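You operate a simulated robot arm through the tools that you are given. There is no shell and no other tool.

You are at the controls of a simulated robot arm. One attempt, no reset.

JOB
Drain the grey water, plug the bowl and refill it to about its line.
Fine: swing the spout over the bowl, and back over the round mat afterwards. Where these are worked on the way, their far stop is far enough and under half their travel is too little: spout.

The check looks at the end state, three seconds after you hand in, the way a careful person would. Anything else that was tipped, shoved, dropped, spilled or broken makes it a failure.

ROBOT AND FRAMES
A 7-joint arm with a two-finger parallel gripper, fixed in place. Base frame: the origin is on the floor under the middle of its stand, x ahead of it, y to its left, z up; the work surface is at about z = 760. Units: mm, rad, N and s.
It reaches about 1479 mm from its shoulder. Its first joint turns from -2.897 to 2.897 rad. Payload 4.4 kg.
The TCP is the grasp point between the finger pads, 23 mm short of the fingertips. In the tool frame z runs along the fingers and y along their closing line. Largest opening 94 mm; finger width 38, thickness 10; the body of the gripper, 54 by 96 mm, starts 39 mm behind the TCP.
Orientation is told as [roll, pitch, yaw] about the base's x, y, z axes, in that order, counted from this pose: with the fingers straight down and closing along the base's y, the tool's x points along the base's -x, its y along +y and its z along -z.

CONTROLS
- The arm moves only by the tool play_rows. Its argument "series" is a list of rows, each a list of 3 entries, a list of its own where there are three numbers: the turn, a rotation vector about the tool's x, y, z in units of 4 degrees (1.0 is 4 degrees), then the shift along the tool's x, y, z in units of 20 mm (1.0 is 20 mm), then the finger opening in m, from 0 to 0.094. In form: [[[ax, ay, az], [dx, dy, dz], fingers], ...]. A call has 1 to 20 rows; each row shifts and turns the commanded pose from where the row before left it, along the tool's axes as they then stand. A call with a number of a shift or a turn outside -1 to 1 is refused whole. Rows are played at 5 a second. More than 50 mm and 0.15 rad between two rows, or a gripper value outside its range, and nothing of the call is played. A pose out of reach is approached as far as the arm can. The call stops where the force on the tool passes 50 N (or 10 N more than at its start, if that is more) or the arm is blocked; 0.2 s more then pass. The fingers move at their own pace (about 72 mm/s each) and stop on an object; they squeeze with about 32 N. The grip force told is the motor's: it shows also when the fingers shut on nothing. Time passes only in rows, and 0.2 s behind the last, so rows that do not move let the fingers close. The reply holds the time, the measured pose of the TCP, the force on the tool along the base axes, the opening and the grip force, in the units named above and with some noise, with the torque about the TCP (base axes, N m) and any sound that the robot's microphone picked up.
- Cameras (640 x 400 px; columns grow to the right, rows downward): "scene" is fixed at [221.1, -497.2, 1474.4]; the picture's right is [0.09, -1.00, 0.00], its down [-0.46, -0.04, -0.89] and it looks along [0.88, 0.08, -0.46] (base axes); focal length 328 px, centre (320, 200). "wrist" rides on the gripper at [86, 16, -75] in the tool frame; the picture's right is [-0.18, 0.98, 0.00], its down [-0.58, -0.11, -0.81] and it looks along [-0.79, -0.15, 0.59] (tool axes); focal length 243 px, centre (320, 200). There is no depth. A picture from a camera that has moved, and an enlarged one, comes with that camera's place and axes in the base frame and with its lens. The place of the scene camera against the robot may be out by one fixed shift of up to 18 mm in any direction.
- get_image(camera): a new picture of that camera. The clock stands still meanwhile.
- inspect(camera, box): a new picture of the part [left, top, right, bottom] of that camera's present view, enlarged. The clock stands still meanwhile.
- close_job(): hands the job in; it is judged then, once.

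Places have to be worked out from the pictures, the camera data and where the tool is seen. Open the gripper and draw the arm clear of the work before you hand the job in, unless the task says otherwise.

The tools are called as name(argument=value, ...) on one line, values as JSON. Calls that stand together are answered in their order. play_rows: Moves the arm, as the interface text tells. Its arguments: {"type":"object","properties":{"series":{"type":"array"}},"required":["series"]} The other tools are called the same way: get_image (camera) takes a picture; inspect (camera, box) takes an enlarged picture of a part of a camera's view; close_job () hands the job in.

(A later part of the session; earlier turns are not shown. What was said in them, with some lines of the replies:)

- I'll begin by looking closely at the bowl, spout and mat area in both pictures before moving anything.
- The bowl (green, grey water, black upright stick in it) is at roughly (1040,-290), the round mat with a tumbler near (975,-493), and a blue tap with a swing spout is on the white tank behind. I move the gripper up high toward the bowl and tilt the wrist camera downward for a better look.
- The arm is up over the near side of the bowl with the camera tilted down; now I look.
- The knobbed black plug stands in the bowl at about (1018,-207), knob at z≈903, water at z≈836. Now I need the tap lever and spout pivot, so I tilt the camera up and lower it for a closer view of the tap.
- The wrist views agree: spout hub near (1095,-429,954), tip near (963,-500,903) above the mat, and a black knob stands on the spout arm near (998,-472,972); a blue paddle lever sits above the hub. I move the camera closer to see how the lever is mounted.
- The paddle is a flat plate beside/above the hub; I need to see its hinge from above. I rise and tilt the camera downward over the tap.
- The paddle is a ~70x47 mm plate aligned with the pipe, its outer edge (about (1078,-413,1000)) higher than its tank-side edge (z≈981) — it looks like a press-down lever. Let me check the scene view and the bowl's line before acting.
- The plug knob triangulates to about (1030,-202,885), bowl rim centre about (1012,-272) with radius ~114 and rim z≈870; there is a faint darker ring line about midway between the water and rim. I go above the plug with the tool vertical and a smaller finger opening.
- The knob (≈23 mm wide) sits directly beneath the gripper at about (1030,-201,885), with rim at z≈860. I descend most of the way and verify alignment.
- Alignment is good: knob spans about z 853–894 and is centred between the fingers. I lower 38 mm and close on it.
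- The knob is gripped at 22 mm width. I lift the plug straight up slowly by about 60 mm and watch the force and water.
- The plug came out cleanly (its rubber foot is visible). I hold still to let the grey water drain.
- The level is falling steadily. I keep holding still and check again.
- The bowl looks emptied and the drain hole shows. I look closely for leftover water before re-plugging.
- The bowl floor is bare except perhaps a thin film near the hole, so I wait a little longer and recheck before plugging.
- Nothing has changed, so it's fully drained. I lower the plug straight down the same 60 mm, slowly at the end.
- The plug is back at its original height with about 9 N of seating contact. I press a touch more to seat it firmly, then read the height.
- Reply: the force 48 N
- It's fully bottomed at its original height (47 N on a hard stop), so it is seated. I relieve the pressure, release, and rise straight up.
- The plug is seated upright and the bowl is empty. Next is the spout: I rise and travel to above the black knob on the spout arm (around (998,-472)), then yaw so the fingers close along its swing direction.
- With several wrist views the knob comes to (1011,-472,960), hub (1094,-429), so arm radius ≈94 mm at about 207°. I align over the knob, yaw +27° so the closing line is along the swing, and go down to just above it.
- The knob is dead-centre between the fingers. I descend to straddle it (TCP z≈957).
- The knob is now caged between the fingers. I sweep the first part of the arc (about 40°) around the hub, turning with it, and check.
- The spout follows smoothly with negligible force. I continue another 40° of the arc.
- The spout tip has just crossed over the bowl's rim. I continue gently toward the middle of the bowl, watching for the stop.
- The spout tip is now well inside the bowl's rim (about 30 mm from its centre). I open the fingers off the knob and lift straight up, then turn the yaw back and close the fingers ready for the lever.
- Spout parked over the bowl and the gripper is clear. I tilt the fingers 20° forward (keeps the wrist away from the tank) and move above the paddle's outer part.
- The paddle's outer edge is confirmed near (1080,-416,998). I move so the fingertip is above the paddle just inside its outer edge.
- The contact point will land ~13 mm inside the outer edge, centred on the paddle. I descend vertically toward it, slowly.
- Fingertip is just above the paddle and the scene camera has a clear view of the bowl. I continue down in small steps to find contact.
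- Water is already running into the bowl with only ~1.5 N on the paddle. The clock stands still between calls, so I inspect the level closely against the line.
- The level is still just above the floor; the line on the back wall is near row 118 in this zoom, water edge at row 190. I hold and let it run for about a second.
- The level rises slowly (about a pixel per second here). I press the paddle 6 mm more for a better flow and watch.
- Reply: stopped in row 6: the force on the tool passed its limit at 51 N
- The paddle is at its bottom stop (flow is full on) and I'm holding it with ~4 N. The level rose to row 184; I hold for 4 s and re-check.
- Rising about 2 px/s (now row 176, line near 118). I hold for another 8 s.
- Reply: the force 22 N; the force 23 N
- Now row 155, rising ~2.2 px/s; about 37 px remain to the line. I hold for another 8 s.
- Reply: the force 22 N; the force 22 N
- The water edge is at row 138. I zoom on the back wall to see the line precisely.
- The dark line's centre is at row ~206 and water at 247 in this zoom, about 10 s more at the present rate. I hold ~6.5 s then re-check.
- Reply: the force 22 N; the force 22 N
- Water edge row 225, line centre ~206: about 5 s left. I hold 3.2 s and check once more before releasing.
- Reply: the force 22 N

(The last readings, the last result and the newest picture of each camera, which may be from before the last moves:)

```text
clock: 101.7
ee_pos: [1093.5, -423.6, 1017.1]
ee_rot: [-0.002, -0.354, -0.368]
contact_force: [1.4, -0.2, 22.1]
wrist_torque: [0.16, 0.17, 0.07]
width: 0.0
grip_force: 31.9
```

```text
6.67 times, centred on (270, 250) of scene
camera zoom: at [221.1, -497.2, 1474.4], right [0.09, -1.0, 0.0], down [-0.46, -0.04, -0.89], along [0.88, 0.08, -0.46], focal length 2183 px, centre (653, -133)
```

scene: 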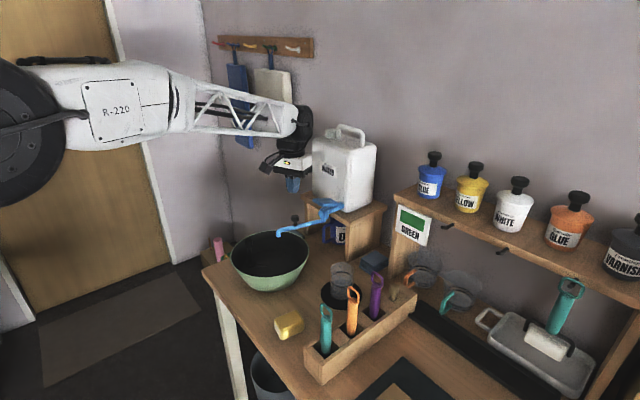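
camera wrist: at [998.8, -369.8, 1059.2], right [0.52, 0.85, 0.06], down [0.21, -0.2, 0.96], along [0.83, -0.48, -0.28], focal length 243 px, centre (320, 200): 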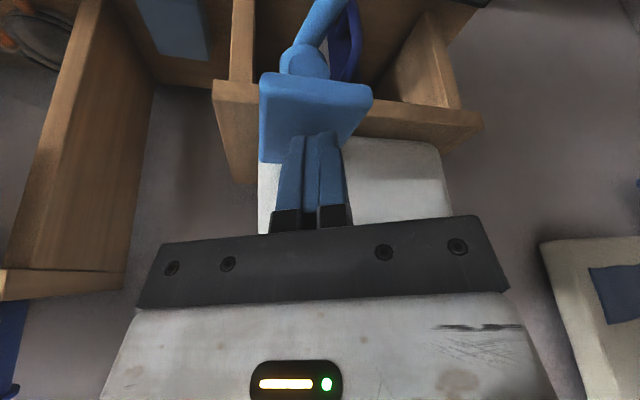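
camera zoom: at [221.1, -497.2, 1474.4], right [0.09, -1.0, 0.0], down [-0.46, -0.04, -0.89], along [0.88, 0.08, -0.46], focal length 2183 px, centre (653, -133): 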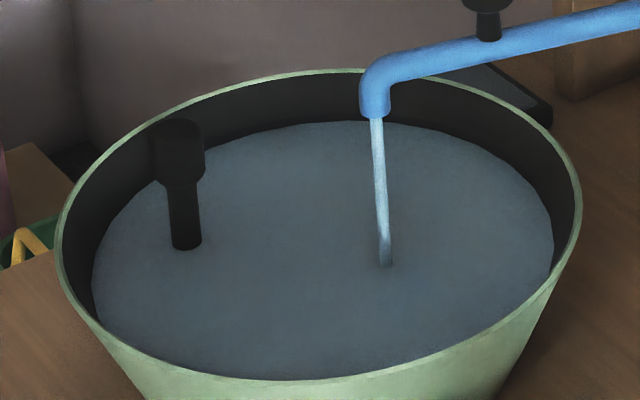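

The water is now at the lower edge of the line. I hold 0.8 s more and lift off the paddle to shut the flow.

play_rows(series=[[[0, 0, 0], [0, 0, 0], 0.0], [[0, 0, 0], [0, 0, 0], 0.0], [[0, 0, 0], [0, 0, 0], 0.0], [[0, 0, 0], [0, 0, 0], 0.0], [[0, 0, 0], [-0.17, 0, -0.47], 0.0], [[0, 0, 0], [-0.17, 0, -0.47], 0.0], [[0, 0, 0], [-0.17, 0, -0.47], 0.0], [[0, 0, 0], [-0.17, 0, -0.47], 0.0]])

inspect(camera="scene", box=[255, 224, 305, 250])

inspect(camera="scene", box=[220, 150, 380, 290])

```text
clock: 103.5
ee_pos: [1092.6, -423.3, 1057.3]
ee_rot: [0.001, -0.351, -0.369]
contact_force: [-0.8, -0.3, -0.4]
wrist_torque: [0.01, 0.0, -0.04]
width: 0.0
grip_force: 32.0
```

```text
12.80 times, centred on (280, 237) of scene
camera zoom: at [221.1, -497.2, 1474.4], right [0.09, -1.0, 0.0], down [-0.46, -0.04, -0.89], along [0.88, 0.08, -0.46], focal length 4192 px, centre (832, -274)
```

zoom: 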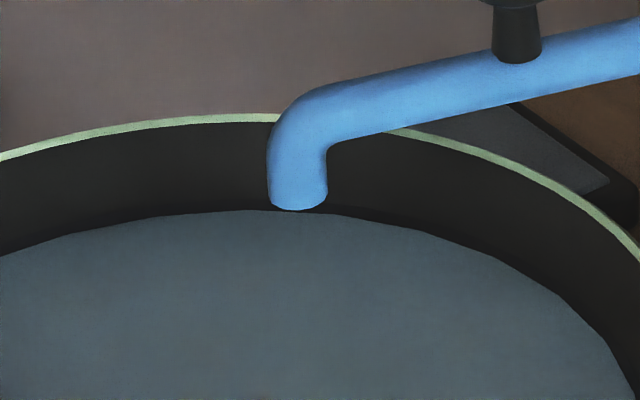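

```text
2.86 times, centred on (300, 220) of scene
camera zoom: at [221.1, -497.2, 1474.4], right [0.09, -1.0, 0.0], down [-0.46, -0.04, -0.89], along [0.88, 0.08, -0.46], focal length 936 px, centre (377, 143)
```

zoom: 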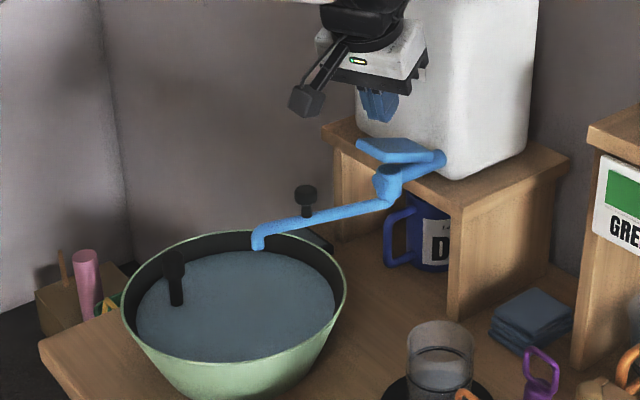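

Flow stopped, the paddle sprang back up, and the water edge (row ~209) sits on the line. Now I retreat from the paddle, straighten the tool and return above the spout knob at about (1044,-349) for the swing back.

play_rows(series=[[[0, 0, 0], [0.744, 0.65, -0.572], 0.0], [[0, 0, 0], [0.744, 0.65, -0.572], 0.0], [[0, 0, 0], [0.744, 0.65, -0.572], 0.0], [[0, 0, 0], [0.744, 0.65, -0.572], 0.0], [[0, 1, 0], [0, 0, 0], 0.0], [[0, 1, 0], [0, 0, 0], 0.0], [[0, 1, 0], [0, 0, 0], 0.0], [[0, 1, 0], [0, 0, 0], 0.02], [[0, 1, 0], [0, 0, 0], 0.04], [[0, 0, 1], [0, 0, 0], 0.05], [[0, 0, 1], [0, 0, 0], 0.05], [[0, 0, 1], [0, 0, 0], 0.05], [[0, 0, 1], [0, 0, 0], 0.05], [[0, 0, 1], [0, 0, 0], 0.05], [[0, 0, 1], [0, 0, 0], 0.05], [[0, 0, 1], [0, 0, 0], 0.05], [[0, 0, 1], [0, 0, 0], 0.05], [[0, 0, 1], [0, 0, 0], 0.05], [[0, 0, 0], [0, 0, 0], 0.05]])

get_image(camera="wrist")

inspect(camera="scene", box=[220, 150, 380, 290])

```text
clock: 107.5
ee_pos: [1046.2, -348.9, 1078.6]
ee_rot: [0.002, -0.003, -0.998]
contact_force: [-0.1, -0.6, -0.7]
wrist_torque: [0.04, 0.01, -0.03]
width: 49.9
grip_force: 0.1
```

```text
taken
camera wrist: at [1011.5, -267.0, 1152.6], right [0.93, 0.38, 0.0], down [0.22, -0.55, 0.81], along [0.31, -0.75, -0.59], focal length 243 px, centre (320, 200)
```

wrist: 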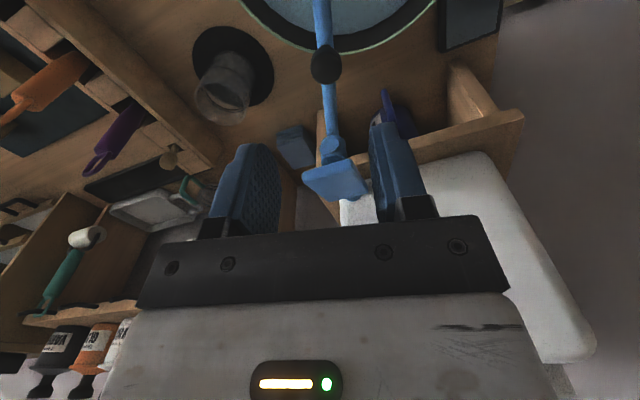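

```text
2.86 times, centred on (300, 220) of scene
camera zoom: at [221.1, -497.2, 1474.4], right [0.09, -1.0, 0.0], down [-0.46, -0.04, -0.89], along [0.88, 0.08, -0.46], focal length 936 px, centre (377, 143)
```

zoom: 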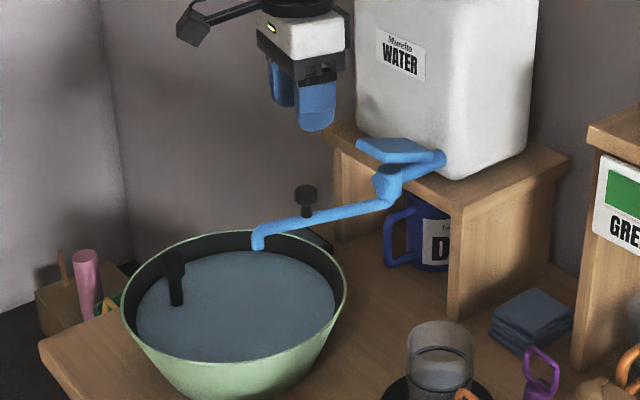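

The knob is centred between the fingers (within ~2 mm). I descend to straddle it again.

play_rows(series=[[[0, 0, 0], [0, 0, 0.8], 0.05], [[0, 0, 0], [0, 0, 0.8], 0.05], [[0, 0, 0], [0, 0, 0.8], 0.05], [[0, 0, 0], [0, 0, 0.8], 0.05], [[0, 0, 0], [0, 0, 0.6], 0.05], [[0, 0, 0], [0, 0, 0], 0.05]])

get_image(camera="wrist")

```text
clock: 108.9
ee_pos: [1046.7, -348.3, 1003.4]
ee_rot: [0.005, -0.002, -0.996]
contact_force: [0.8, -0.5, -0.2]
wrist_torque: [0.01, 0.0, 0.01]
width: 50.2
grip_force: 0.0
```

```text
taken
camera wrist: at [1011.7, -266.7, 1077.2], right [0.93, 0.38, 0.0], down [0.22, -0.55, 0.81], along [0.31, -0.75, -0.59], focal length 243 px, centre (320, 200)
```

wrist: 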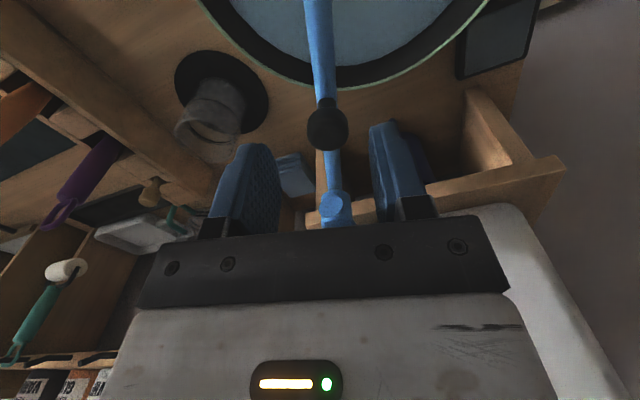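

The knob stays centred. I descend the last 45 mm and narrow the fingers to a loose cage.

play_rows(series=[[[0, 0, 0], [0, 0, 0.6], 0.05], [[0, 0, 0], [0, 0, 0.6], 0.05], [[0, 0, 0], [0, 0, 0.6], 0.05], [[0, 0, 0], [0, 0, 0.5], 0.05], [[0, 0, 0], [0, 0, 0], 0.036], [[0, 0, 0], [0, 0, 0], 0.036], [[0, 0, 0], [0, 0, 0], 0.036]])

get_image(camera="wrist")

```text
clock: 110.5
ee_pos: [1044.9, -349.4, 957.7]
ee_rot: [0.005, -0.005, -0.996]
contact_force: [-0.6, -0.6, 0.7]
wrist_torque: [0.01, -0.02, 0.01]
width: 36.0
grip_force: 0.0
```

```text
taken
camera wrist: at [1010.7, -267.2, 1031.1], right [0.93, 0.38, 0.0], down [0.22, -0.55, 0.81], along [0.31, -0.75, -0.59], focal length 243 px, centre (320, 200)
```

wrist: 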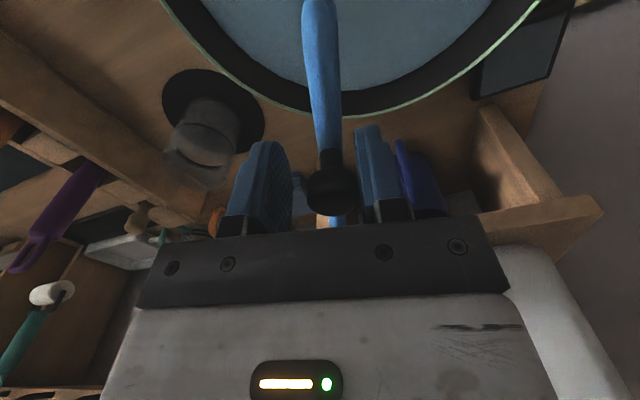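

Caged again. I sweep the spout back along the same arc, 68° first.

play_rows(series=[[[0, 0, -1], [-0.011, -0.33, 0], 0.036], [[0, 0, -1], [-0.011, -0.33, 0], 0.036], [[0, 0, -1], [-0.011, -0.33, 0], 0.036], [[0, 0, -1], [-0.011, -0.33, 0], 0.036], [[0, 0, -1], [-0.011, -0.33, 0], 0.036], [[0, 0, -1], [-0.011, -0.33, 0], 0.036], [[0, 0, -1], [-0.011, -0.33, 0], 0.036], [[0, 0, -1], [-0.011, -0.33, 0], 0.036], [[0, 0, -1], [-0.011, -0.33, 0], 0.036], [[0, 0, 0], [0, 0, 0], 0.036]])

get_image(camera="wrist")

play_rows(series=[[[0, 0, -1], [-0.011, -0.33, 0], 0.036], [[0, 0, -1], [-0.011, -0.33, 0], 0.036], [[0, 0, -1], [-0.011, -0.33, 0], 0.036], [[0, 0, -1], [-0.011, -0.33, 0], 0.036], [[0, 0, -1], [-0.011, -0.33, 0], 0.036], [[0, 0, -1], [-0.011, -0.33, 0], 0.036], [[0, 0, -1], [-0.011, -0.33, 0], 0.036], [[0, 0, -1], [-0.011, -0.33, 0], 0.036], [[0, 0, 0], [0, 0, 0], 0.036]])

get_image(camera="wrist")

get_image(camera="scene")

```text
clock: 112.7
ee_pos: [1007.3, -395.3, 958.6]
ee_rot: [-0.001, -0.006, -0.368]
contact_force: [0.2, 0.2, 0.0]
wrist_torque: [-0.02, -0.01, 0.02]
width: 35.8
grip_force: 0.0
```

```text
taken
camera wrist: at [932.7, -348.8, 1031.4], right [0.53, 0.85, 0.0], down [0.5, -0.31, 0.81], along [0.69, -0.42, -0.59], focal length 243 px, centre (320, 200)
```

wrist: 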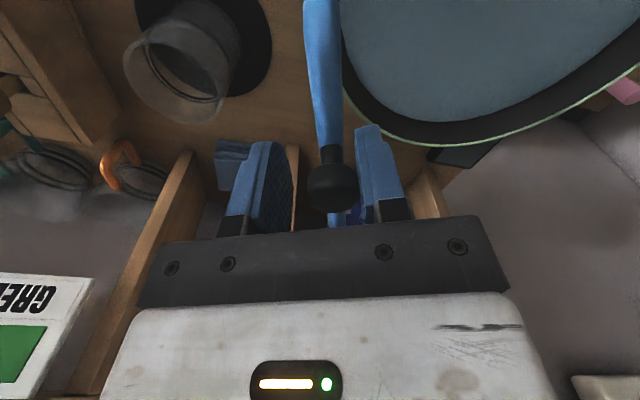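

```text
clock: 114.7
ee_pos: [1002.9, -447.0, 958.4]
ee_rot: [-0.002, -0.003, 0.19]
contact_force: [-0.7, 0.6, 0.1]
wrist_torque: [-0.03, 0.01, -0.02]
width: 36.0
grip_force: 0.1
```

```text
taken
camera wrist: at [914.7, -447.0, 1031.3], right [-0.01, 1.0, 0.0], down [0.59, 0.0, 0.81], along [0.81, 0.0, -0.59], focal length 243 px, centre (320, 200)
```

wrist: 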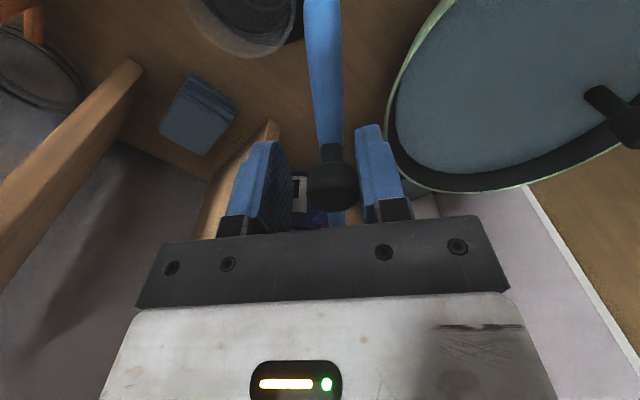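

```text
taken
```

scene: 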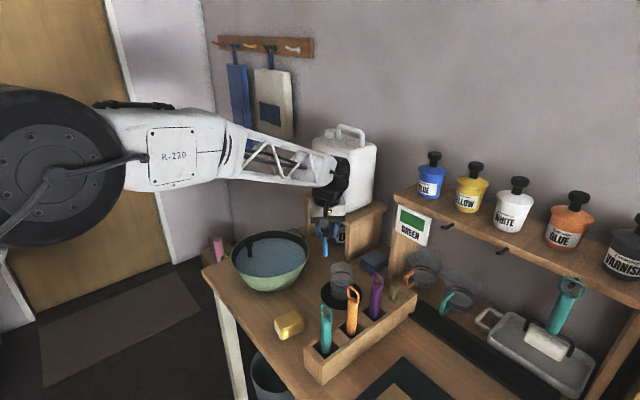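

Spout is at ~187°; about 20° remain to its original place. I go on with smaller steps, checking the force.

play_rows(series=[[[0, 0, -1], [-0.011, -0.33, 0], 0.036], [[0, 0, -1], [-0.011, -0.33, 0], 0.036], [[0, 0, -1], [-0.011, -0.33, 0], 0.036], [[0, 0, -0.5], [-0.004, -0.165, 0], 0.036], [[0, 0, -0.5], [-0.004, -0.165, 0], 0.036], [[0, 0, 0], [0, 0, 0], 0.036]])

get_image(camera="wrist")

inspect(camera="scene", box=[270, 170, 410, 310])

```text
clock: 116.1
ee_pos: [1013.1, -471.6, 957.9]
ee_rot: [-0.003, -0.002, 0.47]
contact_force: [-0.1, 0.0, 0.5]
wrist_torque: [0.01, -0.01, 0.0]
width: 35.9
grip_force: 0.1
```

```text
taken
camera wrist: at [926.8, -496.4, 1031.1], right [-0.28, 0.96, 0.0], down [0.56, 0.17, 0.81], along [0.78, 0.23, -0.59], focal length 243 px, centre (320, 200)
```

wrist: 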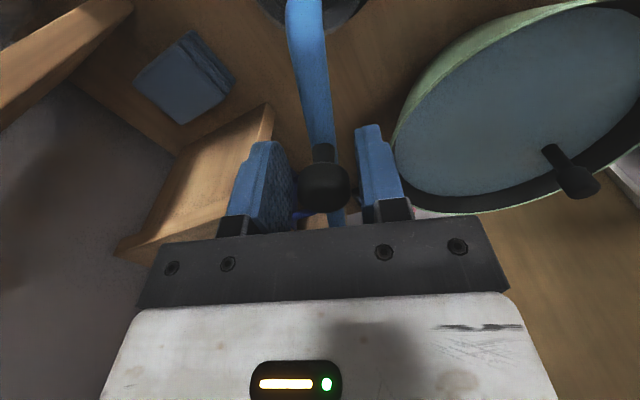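

```text
2.86 times, centred on (340, 240) of scene
camera zoom: at [221.1, -497.2, 1474.4], right [0.09, -1.0, 0.0], down [-0.46, -0.04, -0.89], along [0.88, 0.08, -0.46], focal length 936 px, centre (263, 86)
```

zoom: 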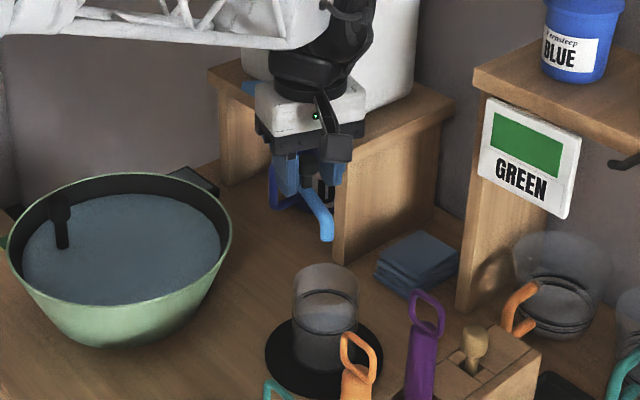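

The spout is within a few degrees of its original place. I nudge it the last bit back toward its start stop.

play_rows(series=[[[0, 0, -0.5], [-0.004, -0.165, 0], 0.036], [[0, 0, -0.4], [-0.004, -0.13, 0], 0.036], [[0, 0, 0], [0, 0, 0], 0.036]])

get_image(camera="wrist")

```text
clock: 116.9
ee_pos: [1014.8, -477.3, 956.9]
ee_rot: [-0.004, -0.005, 0.532]
contact_force: [-1.2, 3.3, 0.2]
wrist_torque: [0.0, -0.02, -0.01]
width: 37.4
grip_force: 2.1
```

```text
taken
camera wrist: at [931.3, -506.3, 1030.9], right [-0.34, 0.94, 0.0], down [0.55, 0.2, 0.81], along [0.76, 0.27, -0.59], focal length 243 px, centre (320, 200)
```

wrist: 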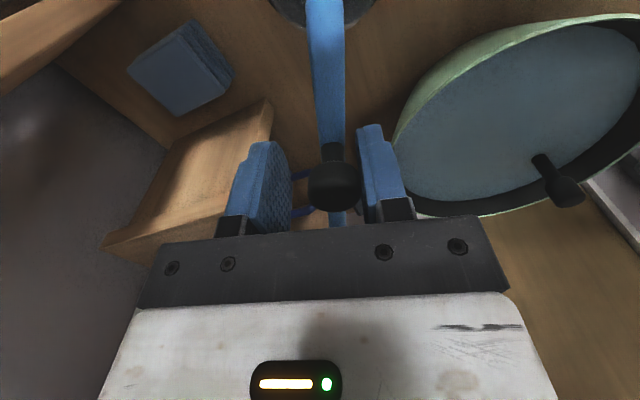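

The force and finger deflection show the spout reached its start stop. I back off slightly to centre, open, and lift straight up.

play_rows(series=[[[0, 0, 0], [0, 0.25, 0], 0.04], [[0, 0, 0], [0, 0, 0], 0.05], [[0, 0, 0], [0, 0, 0], 0.05], [[0, 0, 0], [0, 0, -0.5], 0.05], [[0, 0, 0], [0, 0, -0.8], 0.05], [[0, 0, 0], [0, 0, -0.9], 0.05], [[0, 0, 0], [0, 0, -0.9], 0.05], [[0, 0, 0], [0, 0, -0.9], 0.05], [[0, 0, 0], [0, 0, -0.9], 0.05], [[0, 0, 0], [0, 0, -0.9], 0.05], [[0, 0, 0], [0, 0, -0.9], 0.05], [[0, 0, 0], [0, 0, 0], 0.05]])

get_image(camera="wrist")

get_image(camera="scene")

inspect(camera="scene", box=[200, 180, 400, 305])

inspect(camera="scene", box=[255, 224, 305, 250])

```text
clock: 119.5
ee_pos: [1011.8, -471.3, 1092.2]
ee_rot: [-0.004, -0.004, 0.532]
contact_force: [0.7, 0.3, 0.2]
wrist_torque: [0.0, 0.03, -0.02]
width: 49.7
grip_force: 0.1
```

```text
taken
camera wrist: at [929.1, -501.0, 1165.4], right [-0.34, 0.94, 0.0], down [0.55, 0.2, 0.81], along [0.76, 0.27, -0.59], focal length 243 px, centre (320, 200)
```

wrist: 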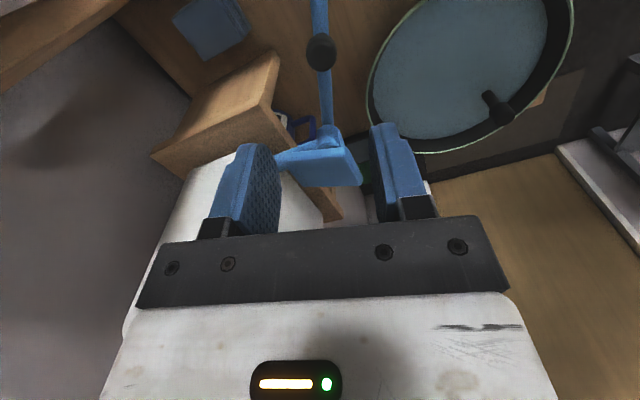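

```text
taken
```

scene: 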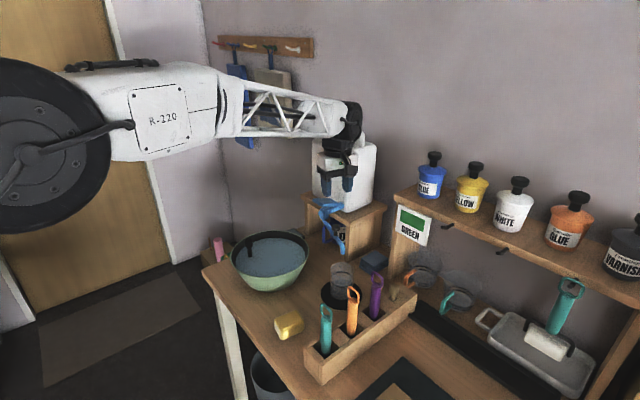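

```text
3.20 times, centred on (300, 242) of scene
camera zoom: at [221.1, -497.2, 1474.4], right [0.09, -1.0, 0.0], down [-0.46, -0.04, -0.89], along [0.88, 0.08, -0.46], focal length 1048 px, centre (384, 64)
```

zoom: 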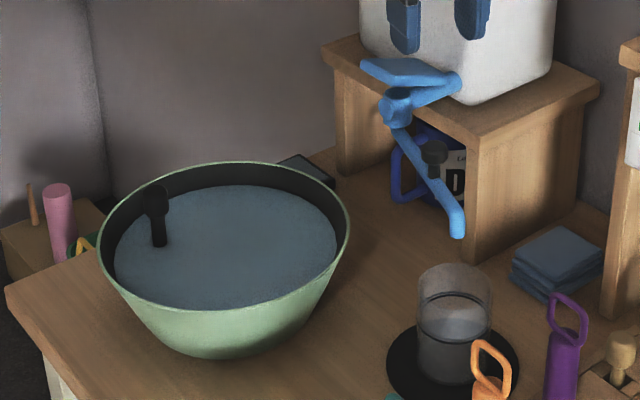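

```text
12.80 times, centred on (280, 237) of scene
camera zoom: at [221.1, -497.2, 1474.4], right [0.09, -1.0, 0.0], down [-0.46, -0.04, -0.89], along [0.88, 0.08, -0.46], focal length 4192 px, centre (832, -274)
```

zoom: 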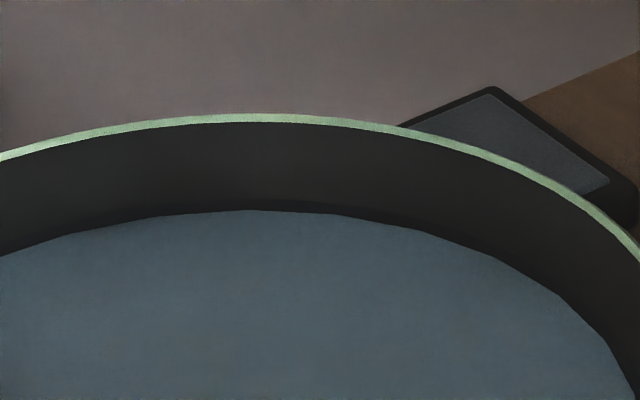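

The spout is back exactly where it began, the tank and other objects look unmoved, and the water stays on the line with no leak. I now raise and draw the arm back clear of the work with the gripper open.

play_rows(series=[[[0, 0, 0], [0, 0, -1], 0.06], [[0, 0, 0], [0, 0, -1], 0.07], [[0, 0, 0], [0, 0, -1], 0.08], [[0, 0, 0], [0, 0, -1], 0.094], [[0, 0, 0], [0, 0, -1], 0.094], [[0, 0, 0], [0, 0, -1], 0.094], [[0, 0, 0], [0, 0, -1], 0.094], [[0, 0, 0], [0, 0, -1], 0.094], [[0, 0, 0], [0, 0, -1], 0.094], [[0, 0, 1], [0, 0, 0], 0.094], [[0, 0, 1], [0, 0, 0], 0.094], [[0, 0, 1], [0, 0, 0], 0.094], [[0, 0, 1], [0, 0, 0], 0.094], [[0, 0, 1], [0, 0, 0], 0.094], [[0, 0, 1], [0, 0, 0], 0.094], [[0, 0, 1], [0, 0, 0], 0.094], [[0, 0, 0.6], [0, 0, 0], 0.094]])

play_rows(series=[[[0, 0, 0], [1, 0, 0], 0.094], [[0, 0, 0], [1, 0, 0], 0.094], [[0, 0, 0], [1, 0, 0], 0.094], [[0, 0, 0], [1, 0, 0], 0.094], [[0, 0, 0], [1, 0, 0], 0.094], [[0, 0, 0], [1, 0, 0], 0.094], [[0, 0, 0], [1, 0, 0], 0.094], [[0, 0, 0], [1, 0, 0], 0.094], [[0, 0, 0], [1, 0, 0], 0.094], [[0, 0, 0], [1, 0, 0], 0.094], [[0, 0, 0], [1, 0, 0], 0.094], [[0, 0, 0], [1, 0, 0], 0.094], [[0, 0, 0], [1, 0, 0], 0.094], [[0, 0, 0], [1, 0, 0], 0.094], [[0, 0, 0], [1, 0, 0], 0.094], [[0, 0, 0], [1, 0, 0], 0.094], [[0, 0, 0], [1, 0, 0], 0.094], [[0, 0, 0], [0, 0, 0], 0.094]])

get_image(camera="scene")

inspect(camera="scene", box=[200, 180, 400, 305])

get_image(camera="wrist")

inspect(camera="scene", box=[225, 220, 315, 280])

```text
clock: 123.1
ee_pos: [1011.2, -470.5, 1269.7]
ee_rot: [-0.001, -0.005, -0.001]
contact_force: [-0.7, 0.1, -0.5]
wrist_torque: [0.02, 0.01, -0.01]
width: 93.8
grip_force: 0.1
```

```text
clock: 126.9
ee_pos: [670.4, -472.7, 1270.4]
ee_rot: [-0.001, -0.005, 0.002]
contact_force: [-0.3, -0.1, -0.3]
wrist_torque: [0.02, 0.02, -0.02]
width: 94.0
grip_force: 0.0
```

```text
taken
```

scene: 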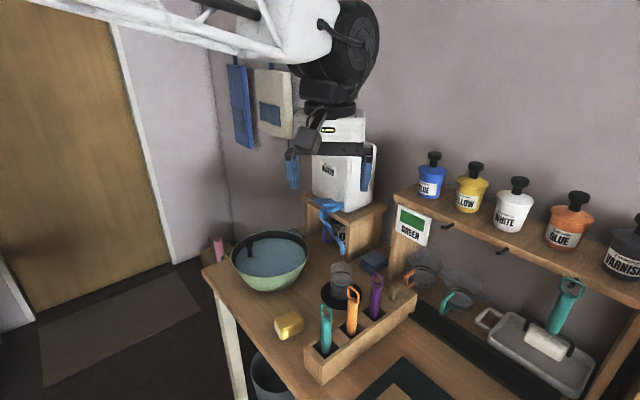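

```text
3.20 times, centred on (300, 242) of scene
camera zoom: at [221.1, -497.2, 1474.4], right [0.09, -1.0, 0.0], down [-0.46, -0.04, -0.89], along [0.88, 0.08, -0.46], focal length 1048 px, centre (384, 64)
```

zoom: 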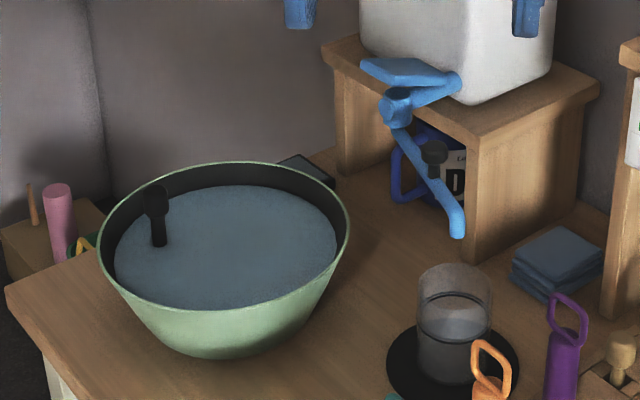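

```text
taken
camera wrist: at [583.4, -455.2, 1343.7], right [0.18, 0.98, 0.0], down [0.58, -0.11, 0.81], along [0.8, -0.15, -0.59], focal length 243 px, centre (320, 200)
```

wrist: 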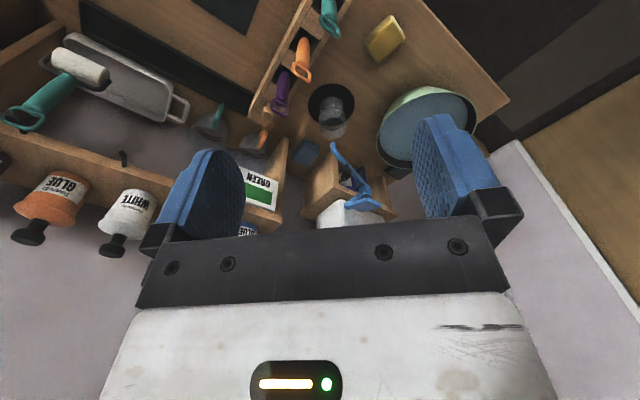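

```text
6.67 times, centred on (270, 250) of scene
camera zoom: at [221.1, -497.2, 1474.4], right [0.09, -1.0, 0.0], down [-0.46, -0.04, -0.89], along [0.88, 0.08, -0.46], focal length 2183 px, centre (653, -133)
```

zoom: 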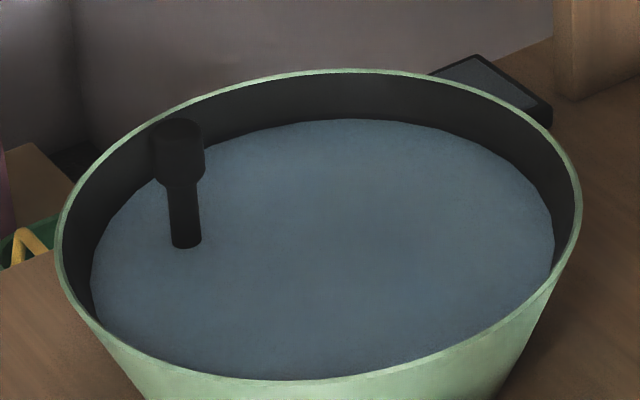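

The bowl holds clean water at its line with the plug seated. The spout is back over the mat, the tap is shut, nothing else has moved, and the arm is clear with the gripper open. I hand in the job.

close_job()

```text
The job is handed in.
```

The grey water is drained, the plug is back in its hole, and the bowl is refilled to its line. I've handed the job in, but no result came back.

- **Drain:** I lifted the plug and held it until the bowl floor was bare. A second look four seconds later showed no change.
- **Plug:** It went back to its original height, pressed down against a hard stop. The water level did not drop afterwards, so it is holding.
- **Refill:** The water edge sits within the dark line on the inside of the bowl, judged by eye from the camera. The tap paddle sprang back up and the flow stopped.
- **Spout:** I swung it about 85°, until its tip was well inside the bowl's rim. I stopped there and did not push it to its far stop. Afterwards I took it back to its starting stop over the round mat.

The tank and the objects in view look unmoved, and I saw no spills. The gripper is open and the arm is drawn back near where it started.
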